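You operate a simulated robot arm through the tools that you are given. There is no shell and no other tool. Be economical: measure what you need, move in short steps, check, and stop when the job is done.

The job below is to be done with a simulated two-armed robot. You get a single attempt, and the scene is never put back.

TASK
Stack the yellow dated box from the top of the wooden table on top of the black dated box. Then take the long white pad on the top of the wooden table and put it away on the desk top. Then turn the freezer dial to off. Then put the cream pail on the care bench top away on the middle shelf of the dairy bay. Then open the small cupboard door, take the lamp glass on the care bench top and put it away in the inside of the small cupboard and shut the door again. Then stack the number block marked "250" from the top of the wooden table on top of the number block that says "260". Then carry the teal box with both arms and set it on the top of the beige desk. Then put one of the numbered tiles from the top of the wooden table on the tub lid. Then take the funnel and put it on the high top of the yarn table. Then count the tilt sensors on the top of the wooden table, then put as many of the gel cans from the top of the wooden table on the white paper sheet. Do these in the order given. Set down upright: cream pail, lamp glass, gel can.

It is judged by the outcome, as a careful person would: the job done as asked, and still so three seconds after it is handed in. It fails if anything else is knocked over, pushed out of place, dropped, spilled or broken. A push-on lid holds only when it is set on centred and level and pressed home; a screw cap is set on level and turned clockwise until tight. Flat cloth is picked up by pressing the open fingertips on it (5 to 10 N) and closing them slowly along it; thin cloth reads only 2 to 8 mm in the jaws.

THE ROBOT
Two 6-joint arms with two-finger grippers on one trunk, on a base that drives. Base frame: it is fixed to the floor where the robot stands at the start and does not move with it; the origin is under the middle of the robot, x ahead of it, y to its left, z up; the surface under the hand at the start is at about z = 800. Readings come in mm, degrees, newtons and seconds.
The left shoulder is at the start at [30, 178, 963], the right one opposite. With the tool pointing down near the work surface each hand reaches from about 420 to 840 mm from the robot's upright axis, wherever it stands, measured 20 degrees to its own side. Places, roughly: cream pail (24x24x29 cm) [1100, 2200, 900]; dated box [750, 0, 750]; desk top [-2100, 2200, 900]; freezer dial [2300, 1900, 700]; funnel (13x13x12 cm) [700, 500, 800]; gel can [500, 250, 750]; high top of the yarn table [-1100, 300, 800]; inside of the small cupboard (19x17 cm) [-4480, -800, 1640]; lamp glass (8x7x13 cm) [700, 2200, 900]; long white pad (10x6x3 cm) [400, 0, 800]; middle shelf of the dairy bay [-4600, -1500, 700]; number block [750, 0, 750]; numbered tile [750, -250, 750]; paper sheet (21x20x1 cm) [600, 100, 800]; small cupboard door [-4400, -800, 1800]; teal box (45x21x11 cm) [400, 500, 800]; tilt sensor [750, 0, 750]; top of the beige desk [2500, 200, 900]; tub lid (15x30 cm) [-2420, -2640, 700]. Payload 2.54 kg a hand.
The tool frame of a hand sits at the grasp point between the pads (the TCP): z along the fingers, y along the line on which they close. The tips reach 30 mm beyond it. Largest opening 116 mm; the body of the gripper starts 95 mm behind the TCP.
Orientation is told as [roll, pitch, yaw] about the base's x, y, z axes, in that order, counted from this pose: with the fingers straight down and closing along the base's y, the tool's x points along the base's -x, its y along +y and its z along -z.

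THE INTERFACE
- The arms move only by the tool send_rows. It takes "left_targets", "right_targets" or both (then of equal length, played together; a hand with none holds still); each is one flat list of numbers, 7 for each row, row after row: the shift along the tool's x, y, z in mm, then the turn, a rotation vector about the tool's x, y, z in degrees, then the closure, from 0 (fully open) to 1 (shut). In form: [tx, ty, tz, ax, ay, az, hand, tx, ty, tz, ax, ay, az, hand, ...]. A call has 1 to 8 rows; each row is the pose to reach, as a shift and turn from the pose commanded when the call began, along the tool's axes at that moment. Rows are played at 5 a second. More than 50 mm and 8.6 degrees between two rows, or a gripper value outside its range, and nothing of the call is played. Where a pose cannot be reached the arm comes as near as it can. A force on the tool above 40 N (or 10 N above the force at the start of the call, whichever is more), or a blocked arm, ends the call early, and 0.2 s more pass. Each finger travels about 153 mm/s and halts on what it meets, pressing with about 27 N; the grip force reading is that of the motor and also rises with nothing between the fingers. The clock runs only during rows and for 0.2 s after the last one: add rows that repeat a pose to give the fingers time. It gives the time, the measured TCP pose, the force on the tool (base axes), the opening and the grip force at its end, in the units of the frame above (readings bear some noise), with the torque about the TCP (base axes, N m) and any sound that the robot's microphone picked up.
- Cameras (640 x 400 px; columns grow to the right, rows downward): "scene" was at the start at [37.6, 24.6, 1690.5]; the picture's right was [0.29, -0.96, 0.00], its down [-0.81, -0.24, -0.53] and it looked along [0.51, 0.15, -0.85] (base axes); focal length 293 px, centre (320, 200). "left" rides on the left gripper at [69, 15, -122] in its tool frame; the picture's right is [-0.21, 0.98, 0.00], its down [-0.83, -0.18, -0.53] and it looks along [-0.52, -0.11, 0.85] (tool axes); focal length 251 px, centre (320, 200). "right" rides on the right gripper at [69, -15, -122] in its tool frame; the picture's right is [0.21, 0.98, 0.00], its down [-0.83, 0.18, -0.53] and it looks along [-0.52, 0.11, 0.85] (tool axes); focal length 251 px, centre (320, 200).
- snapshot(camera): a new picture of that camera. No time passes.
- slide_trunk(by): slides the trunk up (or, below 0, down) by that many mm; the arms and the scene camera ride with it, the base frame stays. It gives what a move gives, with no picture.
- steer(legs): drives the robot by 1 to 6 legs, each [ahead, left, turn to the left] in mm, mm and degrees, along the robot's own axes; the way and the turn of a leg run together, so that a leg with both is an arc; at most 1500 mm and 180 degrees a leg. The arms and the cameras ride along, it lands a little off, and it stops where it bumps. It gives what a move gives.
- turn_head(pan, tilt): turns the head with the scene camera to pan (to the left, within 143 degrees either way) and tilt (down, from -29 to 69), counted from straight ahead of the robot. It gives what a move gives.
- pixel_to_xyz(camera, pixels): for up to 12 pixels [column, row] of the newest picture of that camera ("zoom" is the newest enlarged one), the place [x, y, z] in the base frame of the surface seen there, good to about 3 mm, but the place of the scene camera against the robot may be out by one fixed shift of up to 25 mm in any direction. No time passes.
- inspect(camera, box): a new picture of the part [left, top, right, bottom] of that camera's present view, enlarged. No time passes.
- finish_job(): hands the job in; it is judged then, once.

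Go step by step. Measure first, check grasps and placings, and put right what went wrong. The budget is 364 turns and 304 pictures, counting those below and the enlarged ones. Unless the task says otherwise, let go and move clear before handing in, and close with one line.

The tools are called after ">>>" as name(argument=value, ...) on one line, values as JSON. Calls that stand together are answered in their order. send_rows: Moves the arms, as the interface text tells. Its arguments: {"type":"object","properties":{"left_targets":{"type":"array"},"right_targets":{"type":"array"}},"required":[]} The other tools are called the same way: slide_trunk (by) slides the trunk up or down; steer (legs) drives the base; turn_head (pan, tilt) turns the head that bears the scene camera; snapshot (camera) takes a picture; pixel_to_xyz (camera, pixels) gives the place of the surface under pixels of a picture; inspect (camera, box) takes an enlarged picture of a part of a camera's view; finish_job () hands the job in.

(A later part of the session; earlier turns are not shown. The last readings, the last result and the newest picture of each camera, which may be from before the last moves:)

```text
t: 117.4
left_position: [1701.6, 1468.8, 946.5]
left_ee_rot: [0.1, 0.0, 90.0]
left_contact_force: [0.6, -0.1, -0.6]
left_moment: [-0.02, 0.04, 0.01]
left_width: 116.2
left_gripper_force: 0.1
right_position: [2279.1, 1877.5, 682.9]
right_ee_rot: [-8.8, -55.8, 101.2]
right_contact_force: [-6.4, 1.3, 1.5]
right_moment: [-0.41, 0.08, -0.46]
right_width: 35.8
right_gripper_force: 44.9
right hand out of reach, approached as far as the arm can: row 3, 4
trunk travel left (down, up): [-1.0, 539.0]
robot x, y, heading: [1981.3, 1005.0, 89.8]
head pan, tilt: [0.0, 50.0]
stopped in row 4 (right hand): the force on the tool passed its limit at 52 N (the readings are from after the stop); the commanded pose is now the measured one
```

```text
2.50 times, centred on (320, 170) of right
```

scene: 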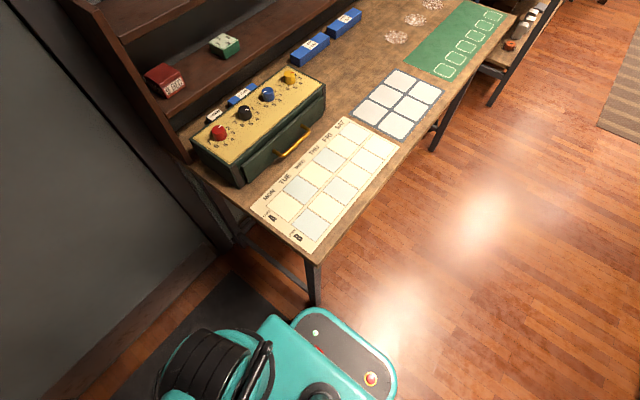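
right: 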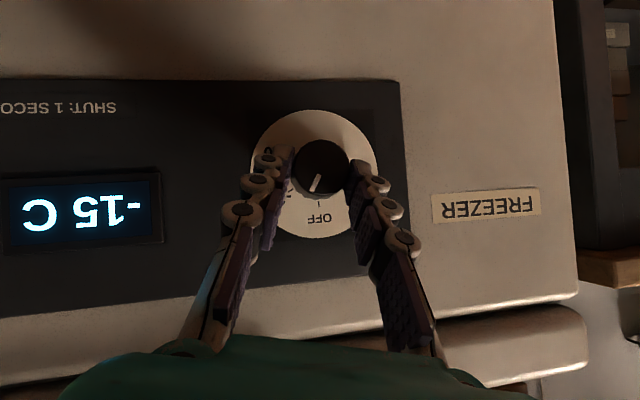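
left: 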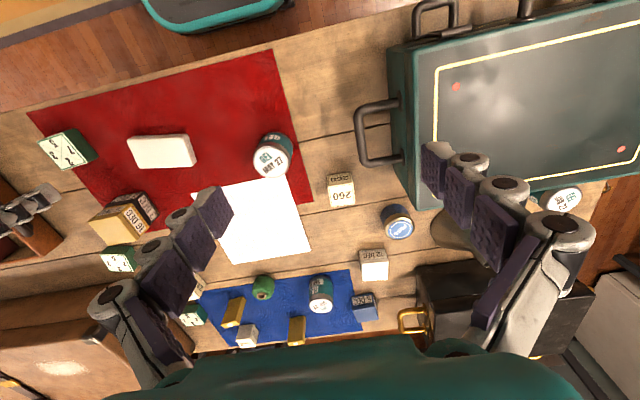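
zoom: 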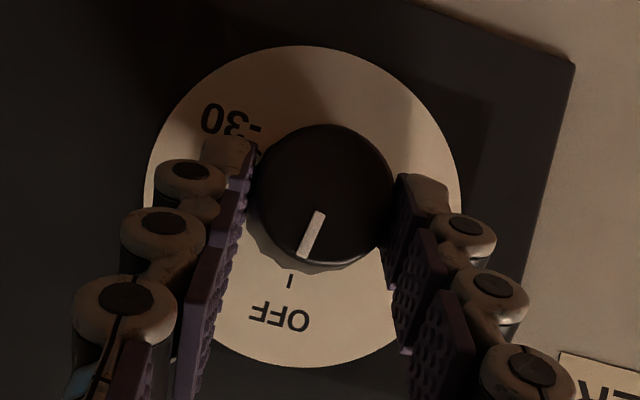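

About 12° remain. Regrip with +15° roll and finish.

>>> send_rows(right_targets=[0, 0, 0, 0, 0, 0, 0.6, 0, 0, 0, 0, 0, 0, 0.5, 0, -2, 0, -4, 0, 5.7, 0.5, 0, -3, 0, -8, 0, 11.5, 0.5, 0, -4, 0, -12, 0, 17.2, 0.5, 0, -4, 0, -12, 0, 17.2, 0.7, 0, -4, 0, -12, 0, 17.2, 0.85, 0, -4, 0, -12, 0, 17.2, 0.85])

>>> send_rows(right_targets=[0.3, 1.5, 0.2, 3.5, 0, -5, 0.85, 0.6, 3, 0.4, 7, 0, -10, 0.85, 0.8, 4, 0.6, 9, 0, -12.9, 0.85])

>>> inspect(camera="right", box=[220, 90, 420, 250])

```text
t: 119.2
left_position: [1701.1, 1470.7, 946.4]
left_ee_rot: [0.0, 0.0, 90.1]
left_contact_force: [0.2, -0.6, 0.7]
left_moment: [0.0, -0.01, 0.02]
left_width: 115.7
left_gripper_force: 0.1
right_position: [2285.2, 1878.4, 683.4]
right_ee_rot: [26.9, -52.9, 72.0]
right_contact_force: [0.3, -0.2, -1.8]
right_moment: [-0.23, 0.05, -0.08]
right_width: 35.4
right_gripper_force: 45.5
trunk travel left (down, up): [-1.0, 539.0]
robot x, y, heading: [1982.3, 1007.3, 90.1]
head pan, tilt: [0.0, 50.0]
```

```text
t: 120.0
left_position: [1701.6, 1469.1, 945.3]
left_ee_rot: [-0.1, 0.0, 90.0]
left_contact_force: [-0.5, -0.2, 0.7]
left_moment: [0.01, -0.01, -0.05]
left_width: 115.9
left_gripper_force: 0.1
right_position: [2282.0, 1877.2, 685.6]
right_ee_rot: [0.1, -56.1, 93.9]
right_contact_force: [-0.1, -0.9, 4.2]
right_moment: [-0.08, 0.64, -0.03]
right_width: 35.7
right_gripper_force: 45.2
trunk travel left (down, up): [-1.0, 539.0]
robot x, y, heading: [1980.3, 1006.6, 89.9]
head pan, tilt: [0.0, 50.0]
```

```text
2.50 times, centred on (320, 170) of right
```

zoom: 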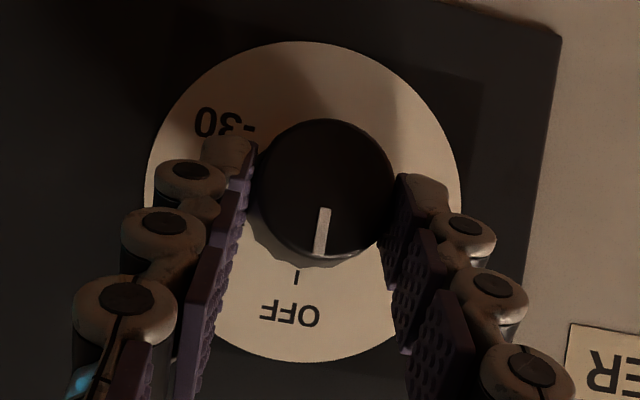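

Pointer is now within ~3° of OFF and torque rose (at its stop). Release, retreat, check.

>>> send_rows(right_targets=[0, 0, 0, 0, 0, 0, 0.6, 0, 0, 0, 0, 0, 0, 0.45, 14, 0, -20, 0, 0, 0, 0.45, 28, 0, -40, 0, 0, 0, 0.45, 45, 0, -62, 0, 0, 0, 0.45])

>>> inspect(camera="right", box=[20, 90, 420, 290])

```text
t: 121.2
left_position: [1701.9, 1468.5, 946.0]
left_ee_rot: [0.0, 0.1, 90.1]
left_contact_force: [0.1, -0.4, 0.3]
left_moment: [0.0, -0.03, 0.01]
left_width: 115.7
left_gripper_force: 0.0
right_position: [2285.9, 1799.6, 680.3]
right_ee_rot: [0.3, -56.0, 93.7]
right_contact_force: [0.9, -0.4, 0.2]
right_moment: [0.01, 0.01, -0.03]
right_width: 63.8
right_gripper_force: 0.1
trunk travel left (down, up): [-1.0, 539.0]
robot x, y, heading: [1976.2, 1004.4, 90.1]
head pan, tilt: [0.0, 50.0]
```

```text
1.60 times, centred on (220, 190) of right
```

zoom: 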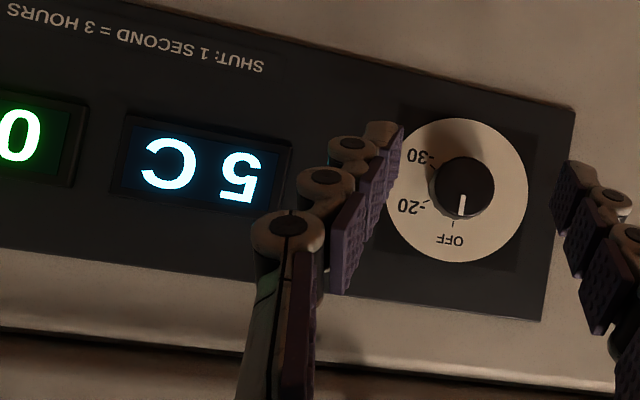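

The display reads 5 °C and pointer is at OFF: done. Raise trunk and fold the right hand back to pointing down.

>>> slide_trunk(by=275)

>>> send_rows(right_targets=[6.4, 0, -31.9, 0, 7, 0, 0, 12.8, 0, -63.8, 0, 14, 0, 0, 19.2, 0, -95.7, 0, 21, 0, 0, 25.6, 0, -127.6, 0, 28, 0, 0, 32, 0, -159.5, 0, 35, 0, 0, 38.4, 0, -191.4, 0, 42, 0, 0, 44.8, 0, -223.3, 0, 49, 0, 0, 51, 0, -255, 0, 56, 0, 0])

>>> steer(legs=[[400, 0, 0], [0, 700, 0]])

>>> turn_head(pan=15, tilt=45)

>>> snapshot(camera="scene")

```text
t: 124.0
left_position: [1701.1, 1470.5, 1220.1]
left_ee_rot: [0.1, 0.0, 90.1]
left_contact_force: [-0.5, -0.2, -0.8]
left_moment: [0.02, 0.01, -0.02]
left_width: 115.7
left_gripper_force: 0.0
right_position: [2285.8, 1800.0, 956.2]
right_ee_rot: [0.1, -56.1, 93.6]
right_contact_force: [0.2, 0.4, -0.3]
right_moment: [0.03, 0.0, 0.03]
right_width: 63.6
right_gripper_force: 0.0
trunk travel left (down, up): [-276.0, 264.0]
robot x, y, heading: [1978.9, 1006.8, 90.4]
head pan, tilt: [0.0, 50.0]
```

```text
t: 125.8
left_position: [1701.5, 1469.4, 1220.9]
left_ee_rot: [0.1, 0.1, 90.1]
left_contact_force: [0.1, -0.6, -0.6]
left_moment: [0.01, -0.01, 0.0]
left_width: 116.0
left_gripper_force: 0.1
right_position: [2302.1, 1560.1, 1056.9]
right_ee_rot: [14.6, -7.0, 93.0]
right_contact_force: [0.1, 0.0, 0.6]
right_moment: [0.0, -0.01, 0.02]
right_width: 116.1
right_gripper_force: 0.0
right hand out of reach, approached as far as the arm can: row 3, 4, 5, 6, 7, 8
trunk travel left (down, up): [-276.0, 264.0]
robot x, y, heading: [1979.1, 1007.9, 90.2]
head pan, tilt: [0.0, 50.0]
```

```text
t: 131.7
left_position: [1001.0, 1869.4, 1219.6]
left_ee_rot: [0.0, 0.0, 90.2]
left_contact_force: [0.3, 0.3, -0.8]
left_moment: [-0.02, -0.01, -0.02]
left_width: 116.0
left_gripper_force: 0.2
right_position: [1599.9, 1962.6, 1057.3]
right_ee_rot: [14.4, -7.0, 93.1]
right_contact_force: [-0.4, 0.0, 0.2]
right_moment: [0.01, 0.01, -0.02]
right_width: 116.0
right_gripper_force: 0.1
trunk travel left (down, up): [-276.0, 264.0]
robot x, y, heading: [1282.3, 1406.9, 90.3]
head pan, tilt: [0.0, 50.0]
```

```text
t: 132.5
left_position: [1001.2, 1869.4, 1220.7]
left_ee_rot: [0.1, 0.1, 90.2]
left_contact_force: [-0.7, -0.3, -0.3]
left_moment: [0.0, 0.02, 0.0]
left_width: 115.8
left_gripper_force: 0.2
right_position: [1600.6, 1962.3, 1057.9]
right_ee_rot: [14.5, -7.0, 93.2]
right_contact_force: [-0.4, 0.1, -0.4]
right_moment: [0.03, 0.02, -0.01]
right_width: 115.9
right_gripper_force: 0.1
trunk travel left (down, up): [-276.0, 264.0]
robot x, y, heading: [1277.5, 1408.8, 90.3]
head pan, tilt: [15.0, 45.0]
```

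```text
243 pictures are left
```

scene: 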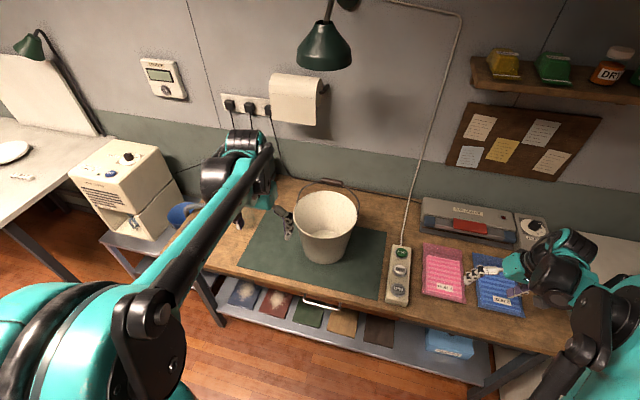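

The pail is at (325,225), bail folded to the rear. Zoom and measure.

>>> inspect(camera="scene", box=[270, 165, 390, 275])

>>> pixel_to_xyz(camera="scene", pixels=[[295, 205], [355, 205], [325, 192], [325, 228], [325, 235], [325, 262], [345, 262], [320, 180], [330, 210], [275, 240], [270, 260]])

```text
3.64 times, centred on (330, 220) of scene
```

zoom: 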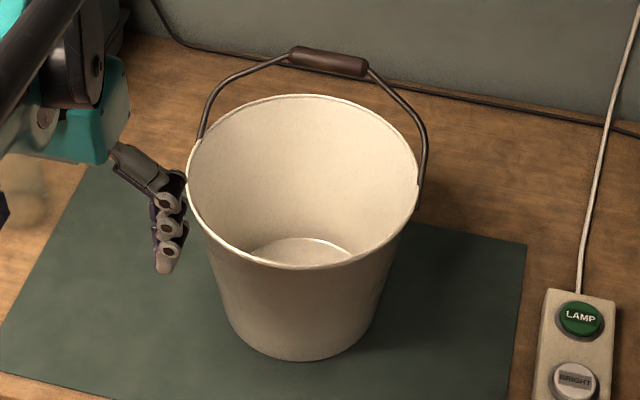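

```text
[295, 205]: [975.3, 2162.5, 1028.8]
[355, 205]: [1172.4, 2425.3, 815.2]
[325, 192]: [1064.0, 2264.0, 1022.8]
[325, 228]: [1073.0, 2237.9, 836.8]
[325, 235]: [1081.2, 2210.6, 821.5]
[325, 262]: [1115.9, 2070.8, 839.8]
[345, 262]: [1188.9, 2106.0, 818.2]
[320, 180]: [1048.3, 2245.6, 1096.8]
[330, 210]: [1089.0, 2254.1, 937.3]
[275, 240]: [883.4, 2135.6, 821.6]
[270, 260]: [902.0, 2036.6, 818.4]
```

The pail is empty; bail stands at z≈1097. Before choosing a grasp, I'll look across the room at the dairy bay (pan ≈116).

>>> turn_head(pan=112, tilt=10)

>>> snapshot(camera="scene")

>>> inspect(camera="scene", box=[240, 120, 400, 240])

```text
t: 134.2
left_position: [1001.0, 1869.4, 1220.0]
left_ee_rot: [0.0, 0.0, 90.2]
left_contact_force: [0.2, -0.1, -0.2]
left_moment: [0.04, 0.01, 0.0]
left_width: 115.9
left_gripper_force: 0.0
right_position: [1600.6, 1963.5, 1056.1]
right_ee_rot: [14.6, -7.0, 93.1]
right_contact_force: [-0.7, -0.7, -0.2]
right_moment: [0.01, 0.02, 0.03]
right_width: 116.1
right_gripper_force: 0.0
trunk travel left (down, up): [-276.0, 264.0]
robot x, y, heading: [1278.5, 1404.9, 90.3]
head pan, tilt: [112.0, 10.0]
```

```text
241 pictures are left
```

scene: 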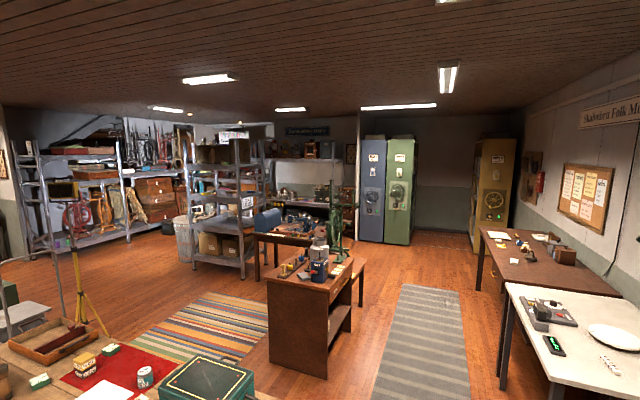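

```text
3.33 times, centred on (320, 180) of scene
```

zoom: 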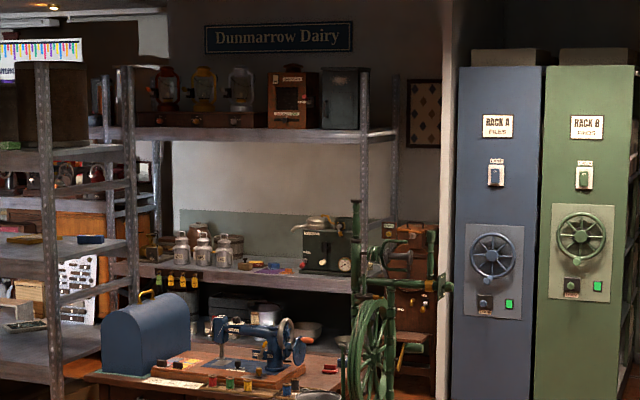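

The dairy bay is an open rack with plenty of height over its middle shelf, so I'll lift the pail by its bail. Straighten and raise the right hand, then shift the base.

>>> send_rows(right_targets=[0, 0, -40, 3.6, 1.7, 0, 0, 0, 0, -80, 7.3, 3.5, 0, 0, 0, 0, -120, 11, 5.2, 0, 0, 0, 0, -160, 14.6, 7, 0, 0])

>>> steer(legs=[[60, 340, 0]])

>>> turn_head(pan=-10, tilt=45)

>>> send_rows(right_targets=[0, 0, 0, 0, 0, -8.5, 0, 0, 10, 0, 0, 0, -17, 0, 0, 20, 0, 0, 0, -25.5, 0, 0, 30, 0, 0, 0, -34, 0, 0, 40, 0, 0, 0, -42.5, 0, 0, 50, 0, 0, 0, -51, 0, 0, 60, 0, 0, 0, -59.5, 0, 0, 70, 0, 0, 0, -68, 0])

>>> snapshot(camera="scene")

>>> snapshot(camera="right")

```text
t: 135.2
left_position: [1001.4, 1870.1, 1221.4]
left_ee_rot: [0.0, 0.0, 90.2]
left_contact_force: [-0.2, -0.4, 0.5]
left_moment: [0.02, -0.02, 0.01]
left_width: 116.0
left_gripper_force: 0.0
right_position: [1642.3, 1944.6, 1210.8]
right_ee_rot: [13.8, -8.5, 93.1]
right_contact_force: [0.9, -0.1, 0.2]
right_moment: [0.0, -0.02, -0.01]
right_width: 115.8
right_gripper_force: 0.1
right hand out of reach, approached as far as the arm can: row 1, 2, 3, 4
trunk travel left (down, up): [-276.0, 264.0]
robot x, y, heading: [1281.2, 1404.7, 90.2]
head pan, tilt: [112.0, 10.0]
```

```text
t: 137.5
left_position: [658.6, 1927.6, 1220.5]
left_ee_rot: [-0.1, -0.1, 90.2]
left_contact_force: [-0.7, -0.1, -0.4]
left_moment: [0.01, 0.03, 0.0]
left_width: 116.2
left_gripper_force: 0.0
right_position: [1298.1, 2005.6, 1211.6]
right_ee_rot: [13.8, -8.4, 93.1]
right_contact_force: [-1.0, 0.0, 0.4]
right_moment: [-0.02, -0.02, -0.01]
right_width: 115.9
right_gripper_force: 0.0
trunk travel left (down, up): [-276.0, 264.0]
robot x, y, heading: [935.6, 1468.7, 90.4]
head pan, tilt: [112.0, 10.0]
```

```text
t: 139.5
left_position: [658.6, 1929.8, 1220.5]
left_ee_rot: [0.0, 0.1, 90.2]
left_contact_force: [0.3, 1.0, -0.2]
left_moment: [-0.02, 0.01, -0.04]
left_width: 115.8
left_gripper_force: 0.0
right_position: [1300.5, 2004.9, 1211.3]
right_ee_rot: [13.7, -8.4, 93.0]
right_contact_force: [-0.4, -0.1, -0.1]
right_moment: [0.0, 0.03, 0.0]
right_width: 116.2
right_gripper_force: 0.0
trunk travel left (down, up): [-276.0, 264.0]
robot x, y, heading: [939.8, 1465.8, 90.0]
head pan, tilt: [-10.0, 45.0]
```

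```text
t: 141.3
left_position: [658.1, 1929.0, 1220.3]
left_ee_rot: [0.1, 0.0, 90.2]
left_contact_force: [-0.5, 0.4, 0.4]
left_moment: [-0.01, -0.01, 0.0]
left_width: 115.7
left_gripper_force: 0.1
right_position: [1232.2, 1999.6, 1227.2]
right_ee_rot: [-2.9, -16.0, 162.6]
right_contact_force: [0.4, -0.4, 0.3]
right_moment: [0.02, -0.04, -0.01]
right_width: 115.8
right_gripper_force: 0.0
trunk travel left (down, up): [-276.0, 264.0]
robot x, y, heading: [941.4, 1468.3, 90.1]
head pan, tilt: [-10.0, 45.0]
```

```text
239 pictures are left
```

scene: 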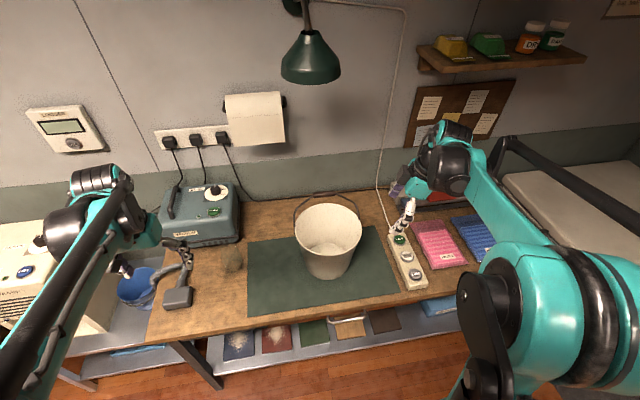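

```text
238 pictures are left
```

right: 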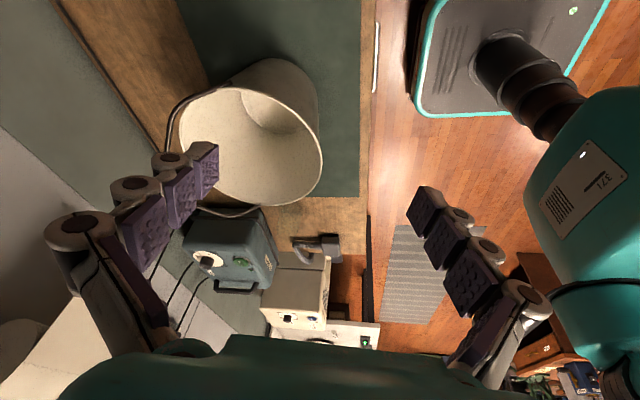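

Zooming on the bail in the right camera and measuring it.

>>> inspect(camera="right", box=[140, 40, 340, 230])

>>> inspect(camera="scene", box=[270, 180, 390, 290])

>>> pixel_to_xyz(camera="zoom", pixels=[[220, 65], [310, 72], [265, 60], [130, 140], [480, 170], [140, 165], [480, 215], [300, 100], [300, 215]])

```text
2.11 times, centred on (240, 135) of right
```

zoom: 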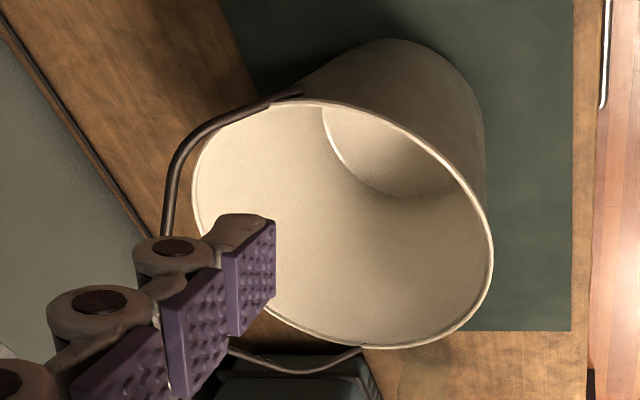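

```text
3.64 times, centred on (330, 235) of scene
```

zoom: 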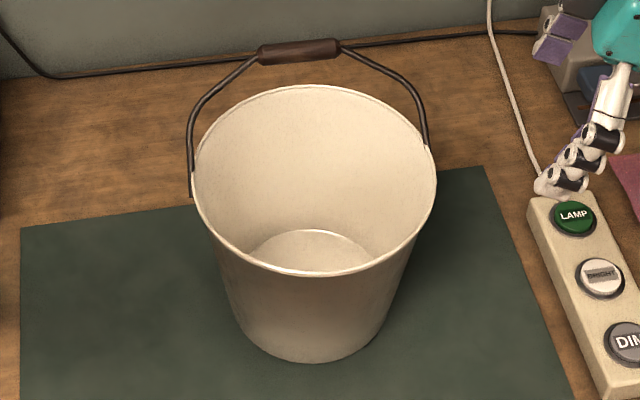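

```text
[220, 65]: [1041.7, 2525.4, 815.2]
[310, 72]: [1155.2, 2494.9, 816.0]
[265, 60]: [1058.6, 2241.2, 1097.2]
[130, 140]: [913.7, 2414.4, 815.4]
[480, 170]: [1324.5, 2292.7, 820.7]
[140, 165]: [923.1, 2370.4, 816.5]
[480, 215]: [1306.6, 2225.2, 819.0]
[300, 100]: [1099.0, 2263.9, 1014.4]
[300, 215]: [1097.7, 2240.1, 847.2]
```

>>> pixel_to_xyz(camera="zoom", pixels=[[268, 53], [280, 51], [300, 50], [320, 49], [332, 47], [191, 150], [424, 130], [315, 87], [197, 180], [434, 180], [315, 272]])

```text
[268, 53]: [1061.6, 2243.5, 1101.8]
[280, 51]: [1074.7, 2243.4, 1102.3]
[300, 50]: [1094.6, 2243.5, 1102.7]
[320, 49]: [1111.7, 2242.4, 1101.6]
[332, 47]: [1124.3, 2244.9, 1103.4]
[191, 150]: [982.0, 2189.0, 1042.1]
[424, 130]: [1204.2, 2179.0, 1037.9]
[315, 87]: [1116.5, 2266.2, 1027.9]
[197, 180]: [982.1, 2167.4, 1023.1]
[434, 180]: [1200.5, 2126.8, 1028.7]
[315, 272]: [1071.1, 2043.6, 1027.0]
```

Grip of the bail: axis along x at ≈(1095,2240,1085), leaning back. I'll hook it with a level right hand, fingers one above the other. First square the hand up in front.

>>> send_rows(right_targets=[-24, 26, 4, -0.7, 4, -4.3, 0, -48, 52, 8, -1.4, 8, -8.7, 0, -72, 78, 12, -2.1, 12, -13, 0, -95, 103, 17, -2.9, 16, -17.4, 0])

```text
t: 142.3
left_position: [657.9, 1928.3, 1220.3]
left_ee_rot: [0.0, -0.1, 90.2]
left_contact_force: [-0.4, -0.3, 0.5]
left_moment: [0.02, 0.0, 0.03]
left_width: 115.8
left_gripper_force: 0.0
right_position: [1120.1, 1929.5, 1233.6]
right_ee_rot: [-5.1, -15.6, -179.6]
right_contact_force: [0.1, 0.7, -0.5]
right_moment: [0.02, -0.01, 0.02]
right_width: 116.1
right_gripper_force: 0.0
right hand out of reach, approached as far as the arm can: row 1, 2, 3, 4
trunk travel left (down, up): [-276.0, 264.0]
robot x, y, heading: [939.8, 1466.5, 90.2]
head pan, tilt: [-10.0, 45.0]
```

Now pitch the hand up to level while lowering.

>>> send_rows(right_targets=[5, 1.6, 18, 8.5, 0, 0, 0.2, 10, 3.2, 36, 17, 0, 0, 0.3, 15, 4.8, 54, 25.5, 0, 0, 0.4, 20, 6.5, 72, 34, 0, 0, 0.4, 25, 8, 90, 42.5, 0, 0, 0.4, 30, 9.7, 108, 51, 0, 0, 0.4, 35, 11.3, 126, 59.5, 0, 0, 0.4, 40, 13, 144, 68, 0, 0, 0.4])

>>> snapshot(camera="right")

>>> snapshot(camera="scene")

```text
t: 144.1
left_position: [659.7, 1929.4, 1220.6]
left_ee_rot: [0.0, 0.0, 90.2]
left_contact_force: [0.3, 0.3, 0.2]
left_moment: [-0.01, -0.01, 0.01]
left_width: 116.1
left_gripper_force: 0.1
right_position: [1119.1, 1936.7, 1193.5]
right_ee_rot: [-72.9, -15.6, -179.9]
right_contact_force: [0.3, 0.1, 0.5]
right_moment: [-0.01, -0.01, -0.01]
right_width: 69.5
right_gripper_force: 0.0
right hand out of reach, approached as far as the arm can: row 6, 7, 8
trunk travel left (down, up): [-276.0, 264.0]
robot x, y, heading: [934.0, 1466.0, 90.3]
head pan, tilt: [-10.0, 45.0]
```

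```text
235 pictures are left
```

right: 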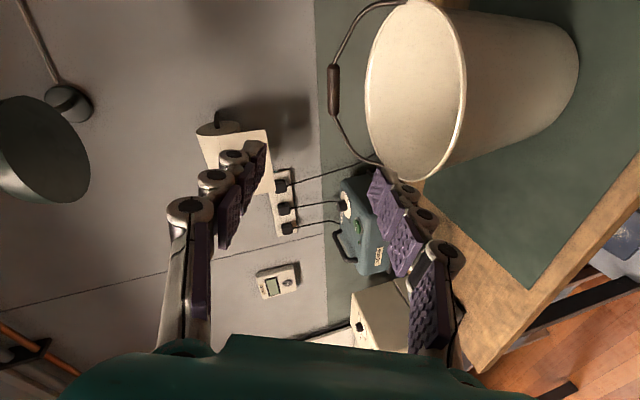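

```text
234 pictures are left
```

scene: 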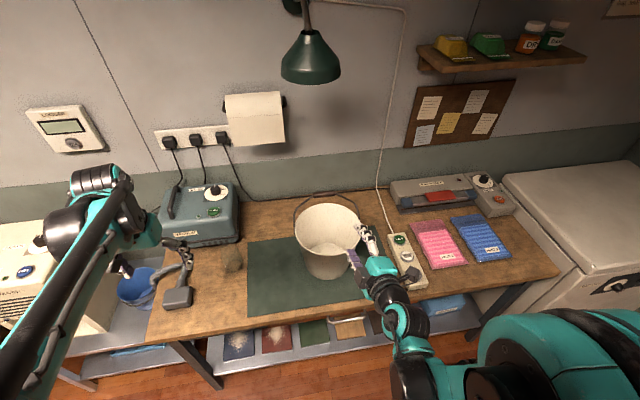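

The bail grip is visible at (332,90) in the right picture. Measure it, and back the base 120 mm for room.

>>> pixel_to_xyz(camera="right", pixels=[[333, 68], [332, 80], [332, 90], [332, 100], [333, 112], [340, 45], [350, 140], [390, 60], [420, 5], [405, 175]])

>>> steer(legs=[[-120, 0, 0]])

```text
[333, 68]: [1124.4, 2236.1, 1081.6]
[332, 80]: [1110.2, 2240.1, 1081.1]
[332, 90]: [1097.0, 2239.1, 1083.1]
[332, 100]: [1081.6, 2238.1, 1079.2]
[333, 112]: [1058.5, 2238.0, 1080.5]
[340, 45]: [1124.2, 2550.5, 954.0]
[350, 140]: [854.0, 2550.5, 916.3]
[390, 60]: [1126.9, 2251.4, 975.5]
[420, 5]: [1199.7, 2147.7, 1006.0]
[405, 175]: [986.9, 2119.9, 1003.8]
```

```text
t: 145.3
left_position: [659.1, 1809.9, 1221.0]
left_ee_rot: [0.0, 0.0, 90.2]
left_contact_force: [-0.2, -0.5, -0.1]
left_moment: [0.02, 0.02, 0.01]
left_width: 116.0
left_gripper_force: 0.0
right_position: [1120.8, 1817.9, 1192.9]
right_ee_rot: [-72.8, -15.6, -179.8]
right_contact_force: [-0.6, -0.5, 0.5]
right_moment: [0.04, -0.02, -0.01]
right_width: 69.7
right_gripper_force: 0.0
trunk travel left (down, up): [-276.0, 264.0]
robot x, y, heading: [938.1, 1346.1, 90.3]
head pan, tilt: [-10.0, 45.0]
```

Bail grip centre ≈(1092,2243,1074), rim z≈1005. Level the hand's roll first, then its pitch.

>>> send_rows(right_targets=[5, 18, 6, 0, 2.3, -7.5, 0.4, 11, 36, 12, 0, 4.6, -14.9, 0.4, 16, 55, 17, 0, 4.6, -14.9, 0.4])

>>> send_rows(right_targets=[0, 15, 12, 5.7, 0, 0, 0.4, 0, 30, 25, 11.4, 0, 0, 0.4, 0, 45, 38, 17.2, 0, 0, 0.4])

```text
t: 146.1
left_position: [659.0, 1811.8, 1220.6]
left_ee_rot: [-0.1, -0.1, 90.1]
left_contact_force: [-0.3, -0.1, 0.1]
left_moment: [-0.02, -0.02, -0.03]
left_width: 115.8
left_gripper_force: 0.2
right_position: [1133.4, 1820.7, 1188.3]
right_ee_rot: [-72.7, 0.2, -179.6]
right_contact_force: [-0.2, -1.3, 0.5]
right_moment: [-0.02, 0.04, -0.02]
right_width: 69.7
right_gripper_force: 0.1
right hand out of reach, approached as far as the arm can: row 1, 2, 3
trunk travel left (down, up): [-276.0, 264.0]
robot x, y, heading: [940.2, 1346.4, 90.2]
head pan, tilt: [-10.0, 45.0]
```

```text
t: 146.9
left_position: [659.6, 1811.1, 1221.2]
left_ee_rot: [-0.1, 0.0, 90.3]
left_contact_force: [0.5, -0.1, -1.4]
left_moment: [-0.07, 0.06, -0.02]
left_width: 115.9
left_gripper_force: 0.1
right_position: [1136.0, 1869.6, 1255.2]
right_ee_rot: [-89.7, 0.4, -179.9]
right_contact_force: [0.8, -1.1, 0.7]
right_moment: [0.0, 0.01, -0.01]
right_width: 69.6
right_gripper_force: 0.0
right hand out of reach, approached as far as the arm can: row 1, 2, 3
trunk travel left (down, up): [-276.0, 264.0]
robot x, y, heading: [938.8, 1351.0, 90.3]
head pan, tilt: [-10.0, 45.0]
```

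Level now; extend forward where the arm can lower: toward (1092,2130,1150).

>>> send_rows(right_targets=[-8, 10, 45, 0, 0, 0, 0.4, -15, 25, 90, 0, 0, 0, 0.4, -22, 40, 135, 0, 0, 0, 0.4, -30, 60, 180, 0, 0, 0, 0.4, -38, 80, 220, 0, 0, 0, 0.4, -44, 105, 260, 0, 0, 0, 0.4])

>>> snapshot(camera="right")

```text
t: 148.3
left_position: [659.1, 1813.6, 1219.1]
left_ee_rot: [0.0, 0.2, 90.2]
left_contact_force: [-0.6, 1.3, -1.2]
left_moment: [-0.03, -0.02, -0.01]
left_width: 116.2
left_gripper_force: 0.2
right_position: [1090.1, 2129.2, 1146.5]
right_ee_rot: [-89.9, 0.1, -179.8]
right_contact_force: [-0.3, 0.2, 0.2]
right_moment: [0.02, -0.04, -0.02]
right_width: 69.6
right_gripper_force: 0.1
trunk travel left (down, up): [-276.0, 264.0]
robot x, y, heading: [935.8, 1344.2, 90.2]
head pan, tilt: [-10.0, 45.0]
```

```text
233 pictures are left
```

right: 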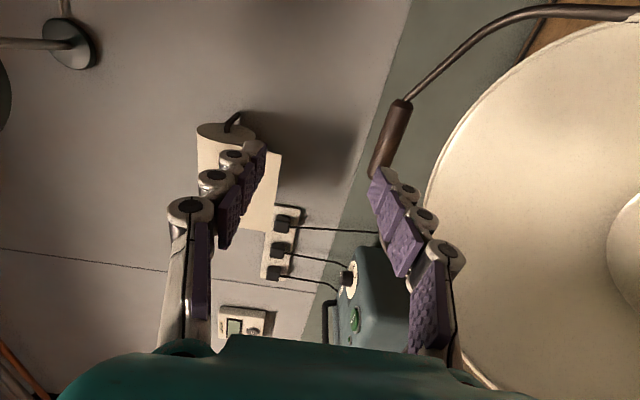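

Lower to the grip height, then I'll check before advancing.

>>> send_rows(right_targets=[1, 36, 0, 0, 0, 0, 0.45, 2, 72, 0, 0, 0, 0, 0.5, 2, 72, 40, 0, 0, 0, 0.5])

>>> snapshot(camera="right")

```text
t: 149.1
left_position: [658.7, 1811.4, 1219.9]
left_ee_rot: [0.0, 0.1, 90.2]
left_contact_force: [-0.2, -0.2, 0.0]
left_moment: [-0.05, 0.0, 0.03]
left_width: 116.1
left_gripper_force: 0.1
right_position: [1091.2, 2167.6, 1073.4]
right_ee_rot: [-89.9, 0.1, -179.9]
right_contact_force: [0.0, 0.3, -0.5]
right_moment: [0.02, 0.02, -0.03]
right_width: 57.7
right_gripper_force: 0.2
trunk travel left (down, up): [-276.0, 264.0]
robot x, y, heading: [940.5, 1347.4, 90.2]
head pan, tilt: [-10.0, 45.0]
```

```text
232 pictures are left
```

right: 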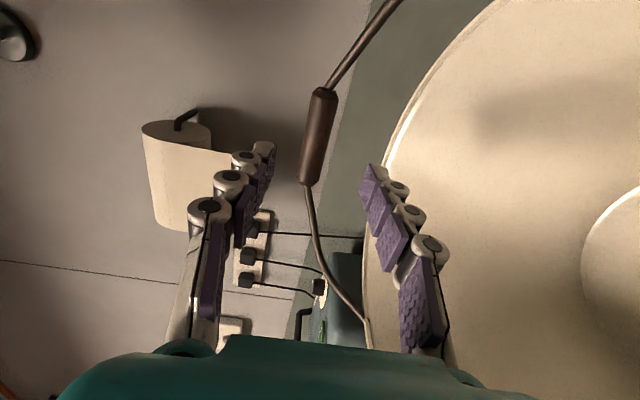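

The grip lies centred between the fingers. Advance 72 mm and close.

>>> send_rows(right_targets=[0, 0, 36, 0, 0, 0, 0.5, 0, 0, 71, 0, 0, 0, 0.5, 0, 0, 71, 0, 0, 0, 0.65, 0, 0, 71, 0, 0, 0, 0.8, 0, 0, 71, 0, 0, 0, 0.85, 0, 0, 71, 0, 0, 0, 0.85])

>>> snapshot(camera="right")

```text
t: 150.5
left_position: [658.5, 1810.4, 1220.5]
left_ee_rot: [0.0, -0.2, 90.2]
left_contact_force: [-0.6, -0.3, -0.6]
left_moment: [-0.02, -0.01, 0.01]
left_width: 116.3
left_gripper_force: 0.0
right_position: [1090.1, 2236.5, 1075.3]
right_ee_rot: [-90.0, 0.1, -179.8]
right_contact_force: [1.0, 3.7, 12.5]
right_moment: [0.02, 0.15, -0.06]
right_width: 25.8
right_gripper_force: 6.0
trunk travel left (down, up): [-276.0, 264.0]
robot x, y, heading: [936.8, 1347.7, 90.3]
head pan, tilt: [-10.0, 45.0]
```

```text
231 pictures are left
```

right: 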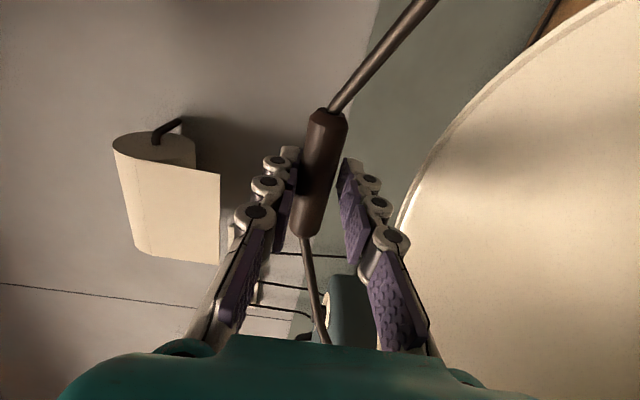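

Width 25.8 but force only 6 N; give it more time at full closure.

>>> send_rows(right_targets=[0, 0, 0, 0, 0, 0, 0.95, 0, 0, 0, 0, 0, 0, 0.95])

>>> snapshot(camera="right")

```text
t: 151.1
left_position: [659.4, 1809.4, 1220.2]
left_ee_rot: [0.0, -0.1, 90.2]
left_contact_force: [0.9, 0.5, 0.4]
left_moment: [-0.04, -0.03, -0.01]
left_width: 115.9
left_gripper_force: 0.0
right_position: [1090.7, 2237.0, 1074.6]
right_ee_rot: [-90.1, 0.1, -179.8]
right_contact_force: [1.3, 8.3, 26.0]
right_moment: [0.12, 0.27, -0.12]
right_width: 23.0
right_gripper_force: 13.3
trunk travel left (down, up): [-276.0, 264.0]
robot x, y, heading: [939.8, 1344.4, 90.1]
head pan, tilt: [-10.0, 45.0]
```

```text
230 pictures are left
```

right: 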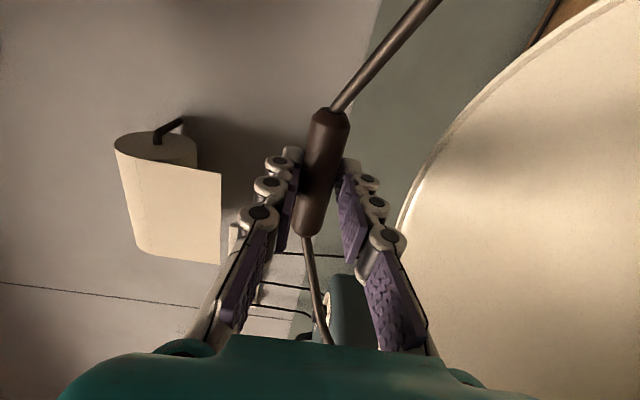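

The upper finger is bearing down; raising the hand brings the lower finger under the grip. Lift gently 12 mm.

>>> send_rows(right_targets=[0, -3, 0, 0, 0, 0, 0.95, 0, -6, 0, 0, 0, 0, 0.95, 0, -9, 0, 0, 0, 0, 0.95, 0, -12, 0, 0, 0, 0, 0.95, 0, -12, 0, 0, 0, 0, 0.95])

>>> snapshot(camera="scene")

```text
t: 152.3
left_position: [659.4, 1811.1, 1220.2]
left_ee_rot: [0.1, 0.0, 90.1]
left_contact_force: [0.3, -0.1, 0.0]
left_moment: [0.01, 0.04, 0.01]
left_width: 116.1
left_gripper_force: 0.0
right_position: [1091.5, 2238.4, 1085.7]
right_ee_rot: [-90.0, 0.1, -179.7]
right_contact_force: [-1.2, -1.4, -8.3]
right_moment: [-0.03, 0.21, -0.08]
right_width: 19.2
right_gripper_force: 26.7
trunk travel left (down, up): [-276.0, 264.0]
robot x, y, heading: [940.8, 1350.4, 90.1]
head pan, tilt: [-10.0, 45.0]
```

```text
229 pictures are left
```

scene: 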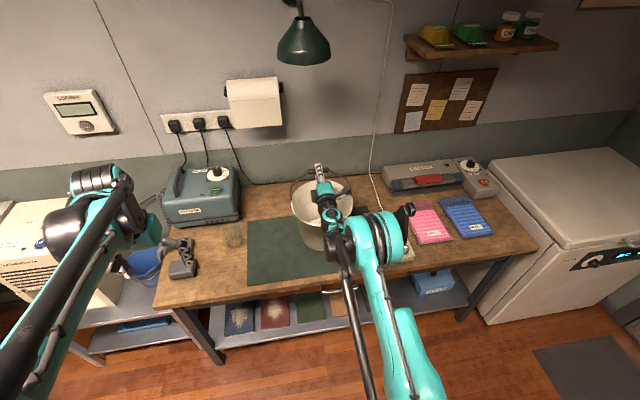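

Carrying ~8 N. Lift 40 mm more and look.

>>> send_rows(right_targets=[0, -12, 0, 0, 0, 0, 0.95, 0, -25, 0, 0, 0, 0, 0.95, 0, -40, 0, 0, 0, 0, 0.95, 0, -40, 0, 0, 0, 0, 0.95])

>>> inspect(camera="scene", box=[220, 140, 440, 290])

>>> snapshot(camera="right")

```text
t: 153.3
left_position: [659.7, 1812.1, 1219.1]
left_ee_rot: [0.2, 0.1, 90.2]
left_contact_force: [-0.7, 0.2, -0.2]
left_moment: [0.02, 0.03, -0.01]
left_width: 116.1
left_gripper_force: 0.0
right_position: [1090.6, 2240.5, 1127.5]
right_ee_rot: [-90.0, 0.1, -179.8]
right_contact_force: [-0.8, 0.0, -7.6]
right_moment: [0.1, 0.07, -0.02]
right_width: 19.9
right_gripper_force: 27.4
trunk travel left (down, up): [-276.0, 264.0]
robot x, y, heading: [938.6, 1350.3, 90.2]
head pan, tilt: [-10.0, 45.0]
```

```text
2.67 times, centred on (330, 215) of scene
```

zoom: 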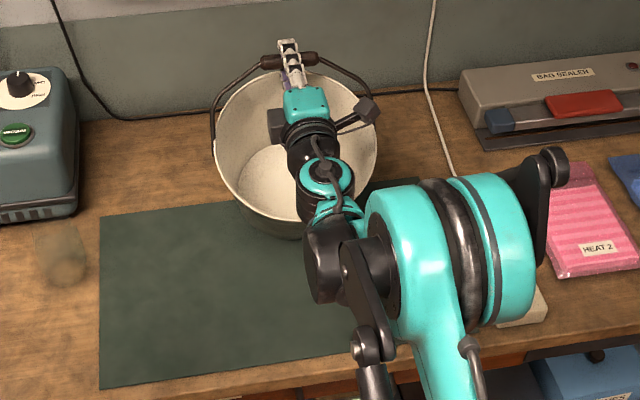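

```text
227 pictures are left
```

right: 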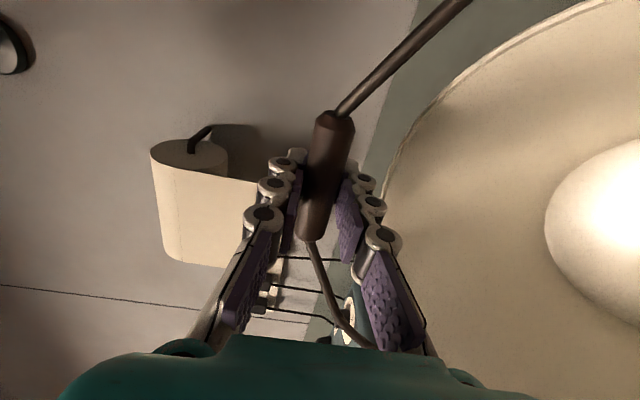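

The bail hinges and the pail hangs. Raise it, back off and drive down the corridor to look at the dairy bay.

>>> send_rows(right_targets=[0, -25, 0, 0, 0, 0, 0.95, 0, -50, 0, 0, 0, 0, 0.95, 0, -75, 0, 0, 0, 0, 0.95])

>>> steer(legs=[[-280, 0, 0], [0, 0, 90], [1000, -150, 0], [1500, 0, 0], [1200, 0, 0]])

>>> turn_head(pan=35, tilt=25)

>>> snapshot(camera="scene")

>>> snapshot(camera="right")

```text
t: 154.1
left_position: [659.4, 1810.6, 1221.0]
left_ee_rot: [0.0, 0.0, 90.2]
left_contact_force: [0.3, -0.5, -0.9]
left_moment: [0.01, 0.0, 0.0]
left_width: 115.9
left_gripper_force: 0.0
right_position: [1092.3, 2239.2, 1201.9]
right_ee_rot: [-89.9, 0.1, -179.8]
right_contact_force: [-0.8, 0.0, -9.3]
right_moment: [0.05, 0.0, 0.0]
right_width: 19.7
right_gripper_force: 27.0
trunk travel left (down, up): [-276.0, 264.0]
robot x, y, heading: [937.1, 1348.2, 90.1]
head pan, tilt: [-10.0, 45.0]
```

```text
t: 157.8
left_position: [439.0, 1433.4, 1219.2]
left_ee_rot: [-0.1, 0.1, 112.7]
left_contact_force: [-1.4, 1.5, -1.2]
left_moment: [0.0, -0.13, 0.04]
left_width: 115.8
left_gripper_force: 0.0
right_position: [674.6, 1996.8, 1199.7]
right_ee_rot: [-89.7, 0.2, -157.3]
right_contact_force: [-1.7, -0.8, -10.7]
right_moment: [-0.16, 0.09, -0.09]
right_width: 19.3
right_gripper_force: 27.5
trunk travel left (down, up): [-276.0, 264.0]
robot x, y, heading: [875.9, 1113.1, 113.0]
head pan, tilt: [-10.0, 45.0]
stopped in leg 2: the robot was blocked; the commanded pose is now the measured one
```

```text
t: 158.9
left_position: [443.4, 1431.5, 1220.3]
left_ee_rot: [0.0, 0.0, 112.7]
left_contact_force: [-0.3, 0.0, 0.1]
left_moment: [-0.01, 0.01, -0.01]
left_width: 116.0
left_gripper_force: 0.1
right_position: [679.0, 1994.2, 1200.9]
right_ee_rot: [-90.0, 0.0, -157.4]
right_contact_force: [0.7, 0.6, -10.2]
right_moment: [-0.16, -0.07, 0.01]
right_width: 19.4
right_gripper_force: 26.7
trunk travel left (down, up): [-276.0, 264.0]
robot x, y, heading: [876.1, 1113.4, 113.1]
head pan, tilt: [35.0, 25.0]
```

```text
226 pictures are left
```

scene: 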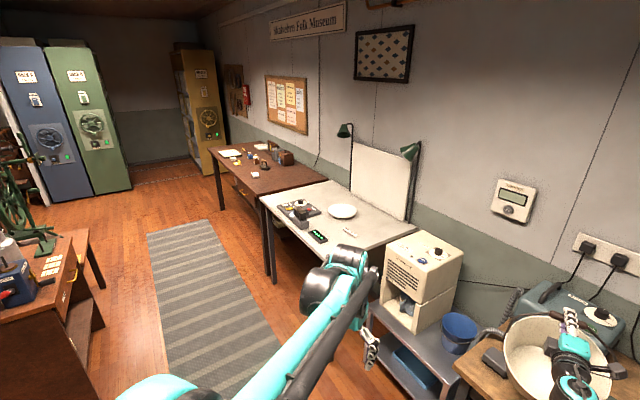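

```text
225 pictures are left
```

right: 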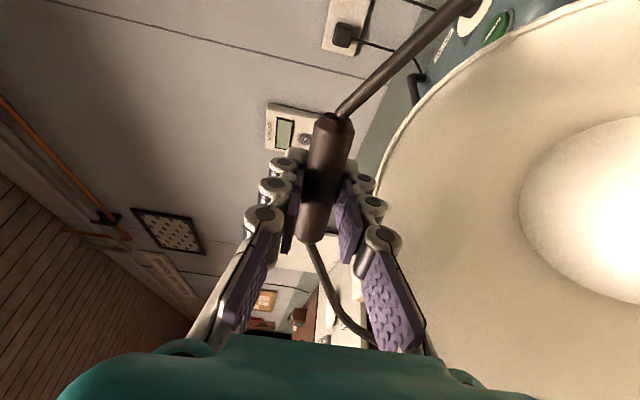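

Blocked at heading 113°. Check what's near: the pail region and the table behind.

>>> turn_head(pan=-10, tilt=40)

>>> snapshot(camera="scene")

>>> turn_head(pan=143, tilt=60)

>>> snapshot(camera="scene")

```text
t: 160.0
left_position: [442.7, 1432.3, 1221.4]
left_ee_rot: [0.0, 0.1, 112.8]
left_contact_force: [0.1, -0.8, 0.0]
left_moment: [-0.01, 0.01, -0.01]
left_width: 116.0
left_gripper_force: 0.1
right_position: [678.1, 1994.5, 1200.9]
right_ee_rot: [-90.0, 0.1, -157.3]
right_contact_force: [-0.1, 0.0, -10.4]
right_moment: [-0.13, -0.03, -0.01]
right_width: 19.3
right_gripper_force: 27.1
trunk travel left (down, up): [-276.0, 264.0]
robot x, y, heading: [878.2, 1110.2, 113.3]
head pan, tilt: [-10.0, 40.0]
```

```text
224 pictures are left
```

scene: 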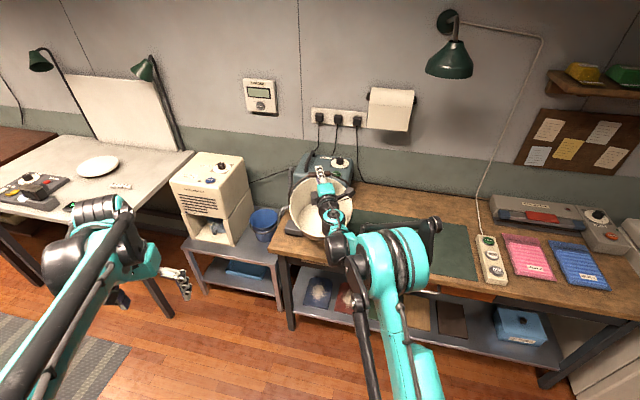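

```text
t: 162.4
left_position: [444.1, 1433.2, 1220.1]
left_ee_rot: [0.0, 0.1, 112.8]
left_contact_force: [-0.7, 0.2, 0.1]
left_moment: [0.0, 0.02, -0.01]
left_width: 115.9
left_gripper_force: 0.0
right_position: [678.0, 1994.6, 1202.3]
right_ee_rot: [-90.0, 0.1, -157.2]
right_contact_force: [-0.5, -0.2, -10.6]
right_moment: [-0.15, -0.03, 0.0]
right_width: 19.4
right_gripper_force: 26.9
trunk travel left (down, up): [-276.0, 264.0]
robot x, y, heading: [879.4, 1113.6, 112.9]
head pan, tilt: [143.0, 60.0]
```

```text
223 pictures are left
```

scene: 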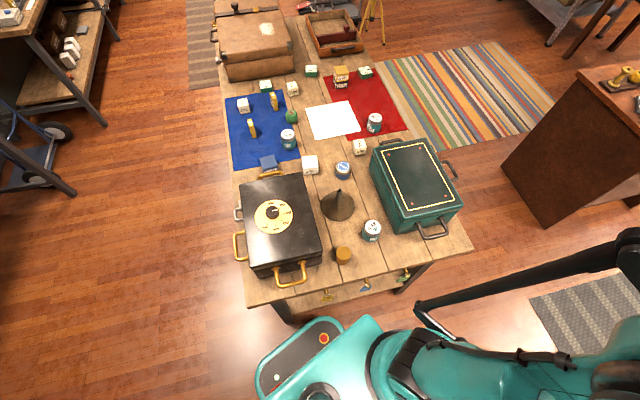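

The base's rear touched the wooden table's end; everything stands. Raise the pail via the trunk (+150), come forward 90 mm, then turn.

>>> slide_trunk(by=150)

>>> steer(legs=[[90, 0, 0], [0, 0, 25]])

>>> turn_head(pan=-40, tilt=35)

>>> snapshot(camera="scene")

```text
t: 164.2
left_position: [442.3, 1432.7, 1370.6]
left_ee_rot: [0.0, 0.2, 112.8]
left_contact_force: [-1.5, 0.3, 0.1]
left_moment: [-0.01, 0.01, -0.03]
left_width: 116.0
left_gripper_force: 0.0
right_position: [678.5, 1994.5, 1350.9]
right_ee_rot: [-90.0, 0.0, -157.2]
right_contact_force: [-0.1, 1.3, -10.7]
right_moment: [-0.12, -0.04, -0.02]
right_width: 19.4
right_gripper_force: 26.9
trunk travel left (down, up): [-426.0, 114.0]
robot x, y, heading: [879.6, 1114.1, 113.0]
head pan, tilt: [143.0, 60.0]
```

```text
t: 166.6
left_position: [312.7, 1300.7, 1370.1]
left_ee_rot: [0.0, 0.1, 137.9]
left_contact_force: [0.1, 0.1, 0.2]
left_moment: [0.01, -0.02, -0.01]
left_width: 115.9
left_gripper_force: 0.1
right_position: [287.8, 1911.4, 1350.5]
right_ee_rot: [-89.9, 0.1, -132.2]
right_contact_force: [-0.2, -0.1, -10.2]
right_moment: [-0.07, -0.04, -0.01]
right_width: 19.4
right_gripper_force: 27.0
trunk travel left (down, up): [-426.0, 114.0]
robot x, y, heading: [839.8, 1196.2, 138.0]
head pan, tilt: [143.0, 60.0]
```

```text
t: 169.3
left_position: [312.9, 1301.0, 1370.6]
left_ee_rot: [0.0, 0.1, 137.9]
left_contact_force: [0.0, 0.2, 0.4]
left_moment: [0.0, 0.02, -0.01]
left_width: 115.8
left_gripper_force: 0.1
right_position: [287.8, 1910.8, 1351.5]
right_ee_rot: [-90.0, 0.0, -132.2]
right_contact_force: [-0.7, 0.2, -10.3]
right_moment: [-0.09, -0.07, 0.0]
right_width: 19.5
right_gripper_force: 26.6
trunk travel left (down, up): [-426.0, 114.0]
robot x, y, heading: [842.0, 1193.7, 137.6]
head pan, tilt: [-40.0, 35.0]
```

```text
222 pictures are left
```

scene: 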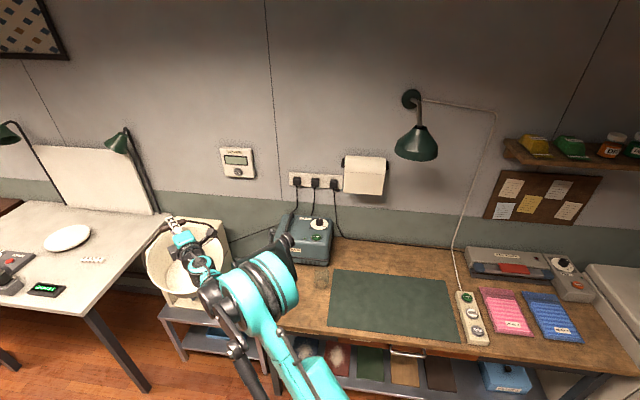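

Lamp glass at (322,278) still stands. Finish the turn and drive west along the corridor.

>>> steer(legs=[[0, 0, 42], [1300, -60, 0], [1400, 0, 0], [1100, 0, 0]])

>>> turn_head(pan=40, tilt=20)

>>> snapshot(camera="scene")

```text
t: 189.7
left_position: [-3434.0, 791.9, 1371.1]
left_ee_rot: [0.0, 0.0, -176.9]
left_contact_force: [0.1, 0.4, -0.1]
left_moment: [0.03, 0.02, 0.01]
left_width: 115.9
left_gripper_force: 0.1
right_position: [-3882.8, 1202.5, 1350.3]
right_ee_rot: [-90.0, 0.1, -87.1]
right_contact_force: [0.4, -0.3, -9.2]
right_moment: [-0.02, -0.08, 0.0]
right_width: 18.4
right_gripper_force: 26.8
trunk travel left (down, up): [-426.0, 114.0]
robot x, y, heading: [-2983.3, 1092.9, -177.0]
head pan, tilt: [-40.0, 35.0]
```

```text
t: 191.3
left_position: [-3434.0, 790.3, 1369.5]
left_ee_rot: [0.0, 0.0, -176.8]
left_contact_force: [0.3, -0.1, 0.4]
left_moment: [-0.04, 0.0, 0.01]
left_width: 116.0
left_gripper_force: 0.2
right_position: [-3883.8, 1201.7, 1350.7]
right_ee_rot: [-90.0, 0.2, -87.0]
right_contact_force: [-0.3, 0.2, -10.4]
right_moment: [-0.04, -0.05, -0.01]
right_width: 18.6
right_gripper_force: 26.9
trunk travel left (down, up): [-426.0, 114.0]
robot x, y, heading: [-2987.7, 1094.3, -176.9]
head pan, tilt: [40.0, 20.0]
```

```text
221 pictures are left
```

scene: 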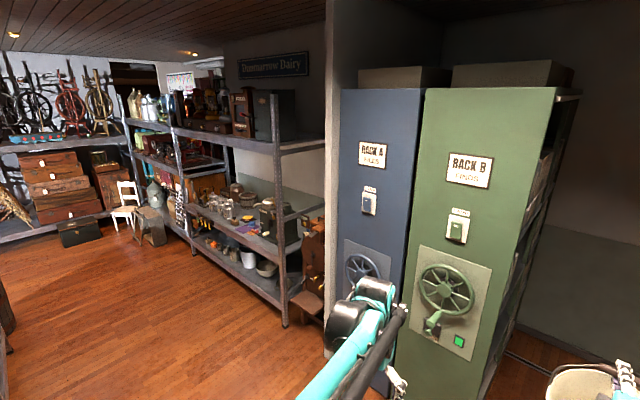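

The dairy bay is at (250,200). Zoom and measure its middle shelf.

>>> inspect(camera="scene", box=[160, 80, 340, 330])

>>> pixel_to_xyz(camera="scene", pixels=[[280, 240], [283, 320], [190, 205], [235, 232], [265, 240], [285, 150], [185, 250], [340, 340], [280, 150], [180, 130]])

```text
1.60 times, centred on (250, 205) of scene
```

zoom: 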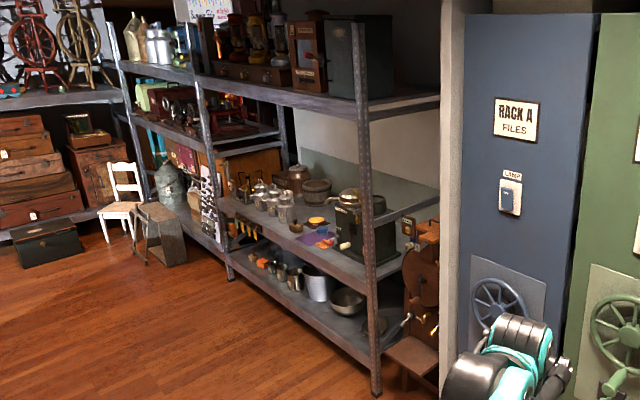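

```text
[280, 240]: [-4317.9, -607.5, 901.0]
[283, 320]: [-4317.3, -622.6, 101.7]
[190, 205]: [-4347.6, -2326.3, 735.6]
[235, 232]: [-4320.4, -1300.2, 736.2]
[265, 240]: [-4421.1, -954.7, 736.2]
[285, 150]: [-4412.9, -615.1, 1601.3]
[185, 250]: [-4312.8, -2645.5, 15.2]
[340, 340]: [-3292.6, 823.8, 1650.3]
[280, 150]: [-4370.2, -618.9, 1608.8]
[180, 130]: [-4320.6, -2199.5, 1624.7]
```

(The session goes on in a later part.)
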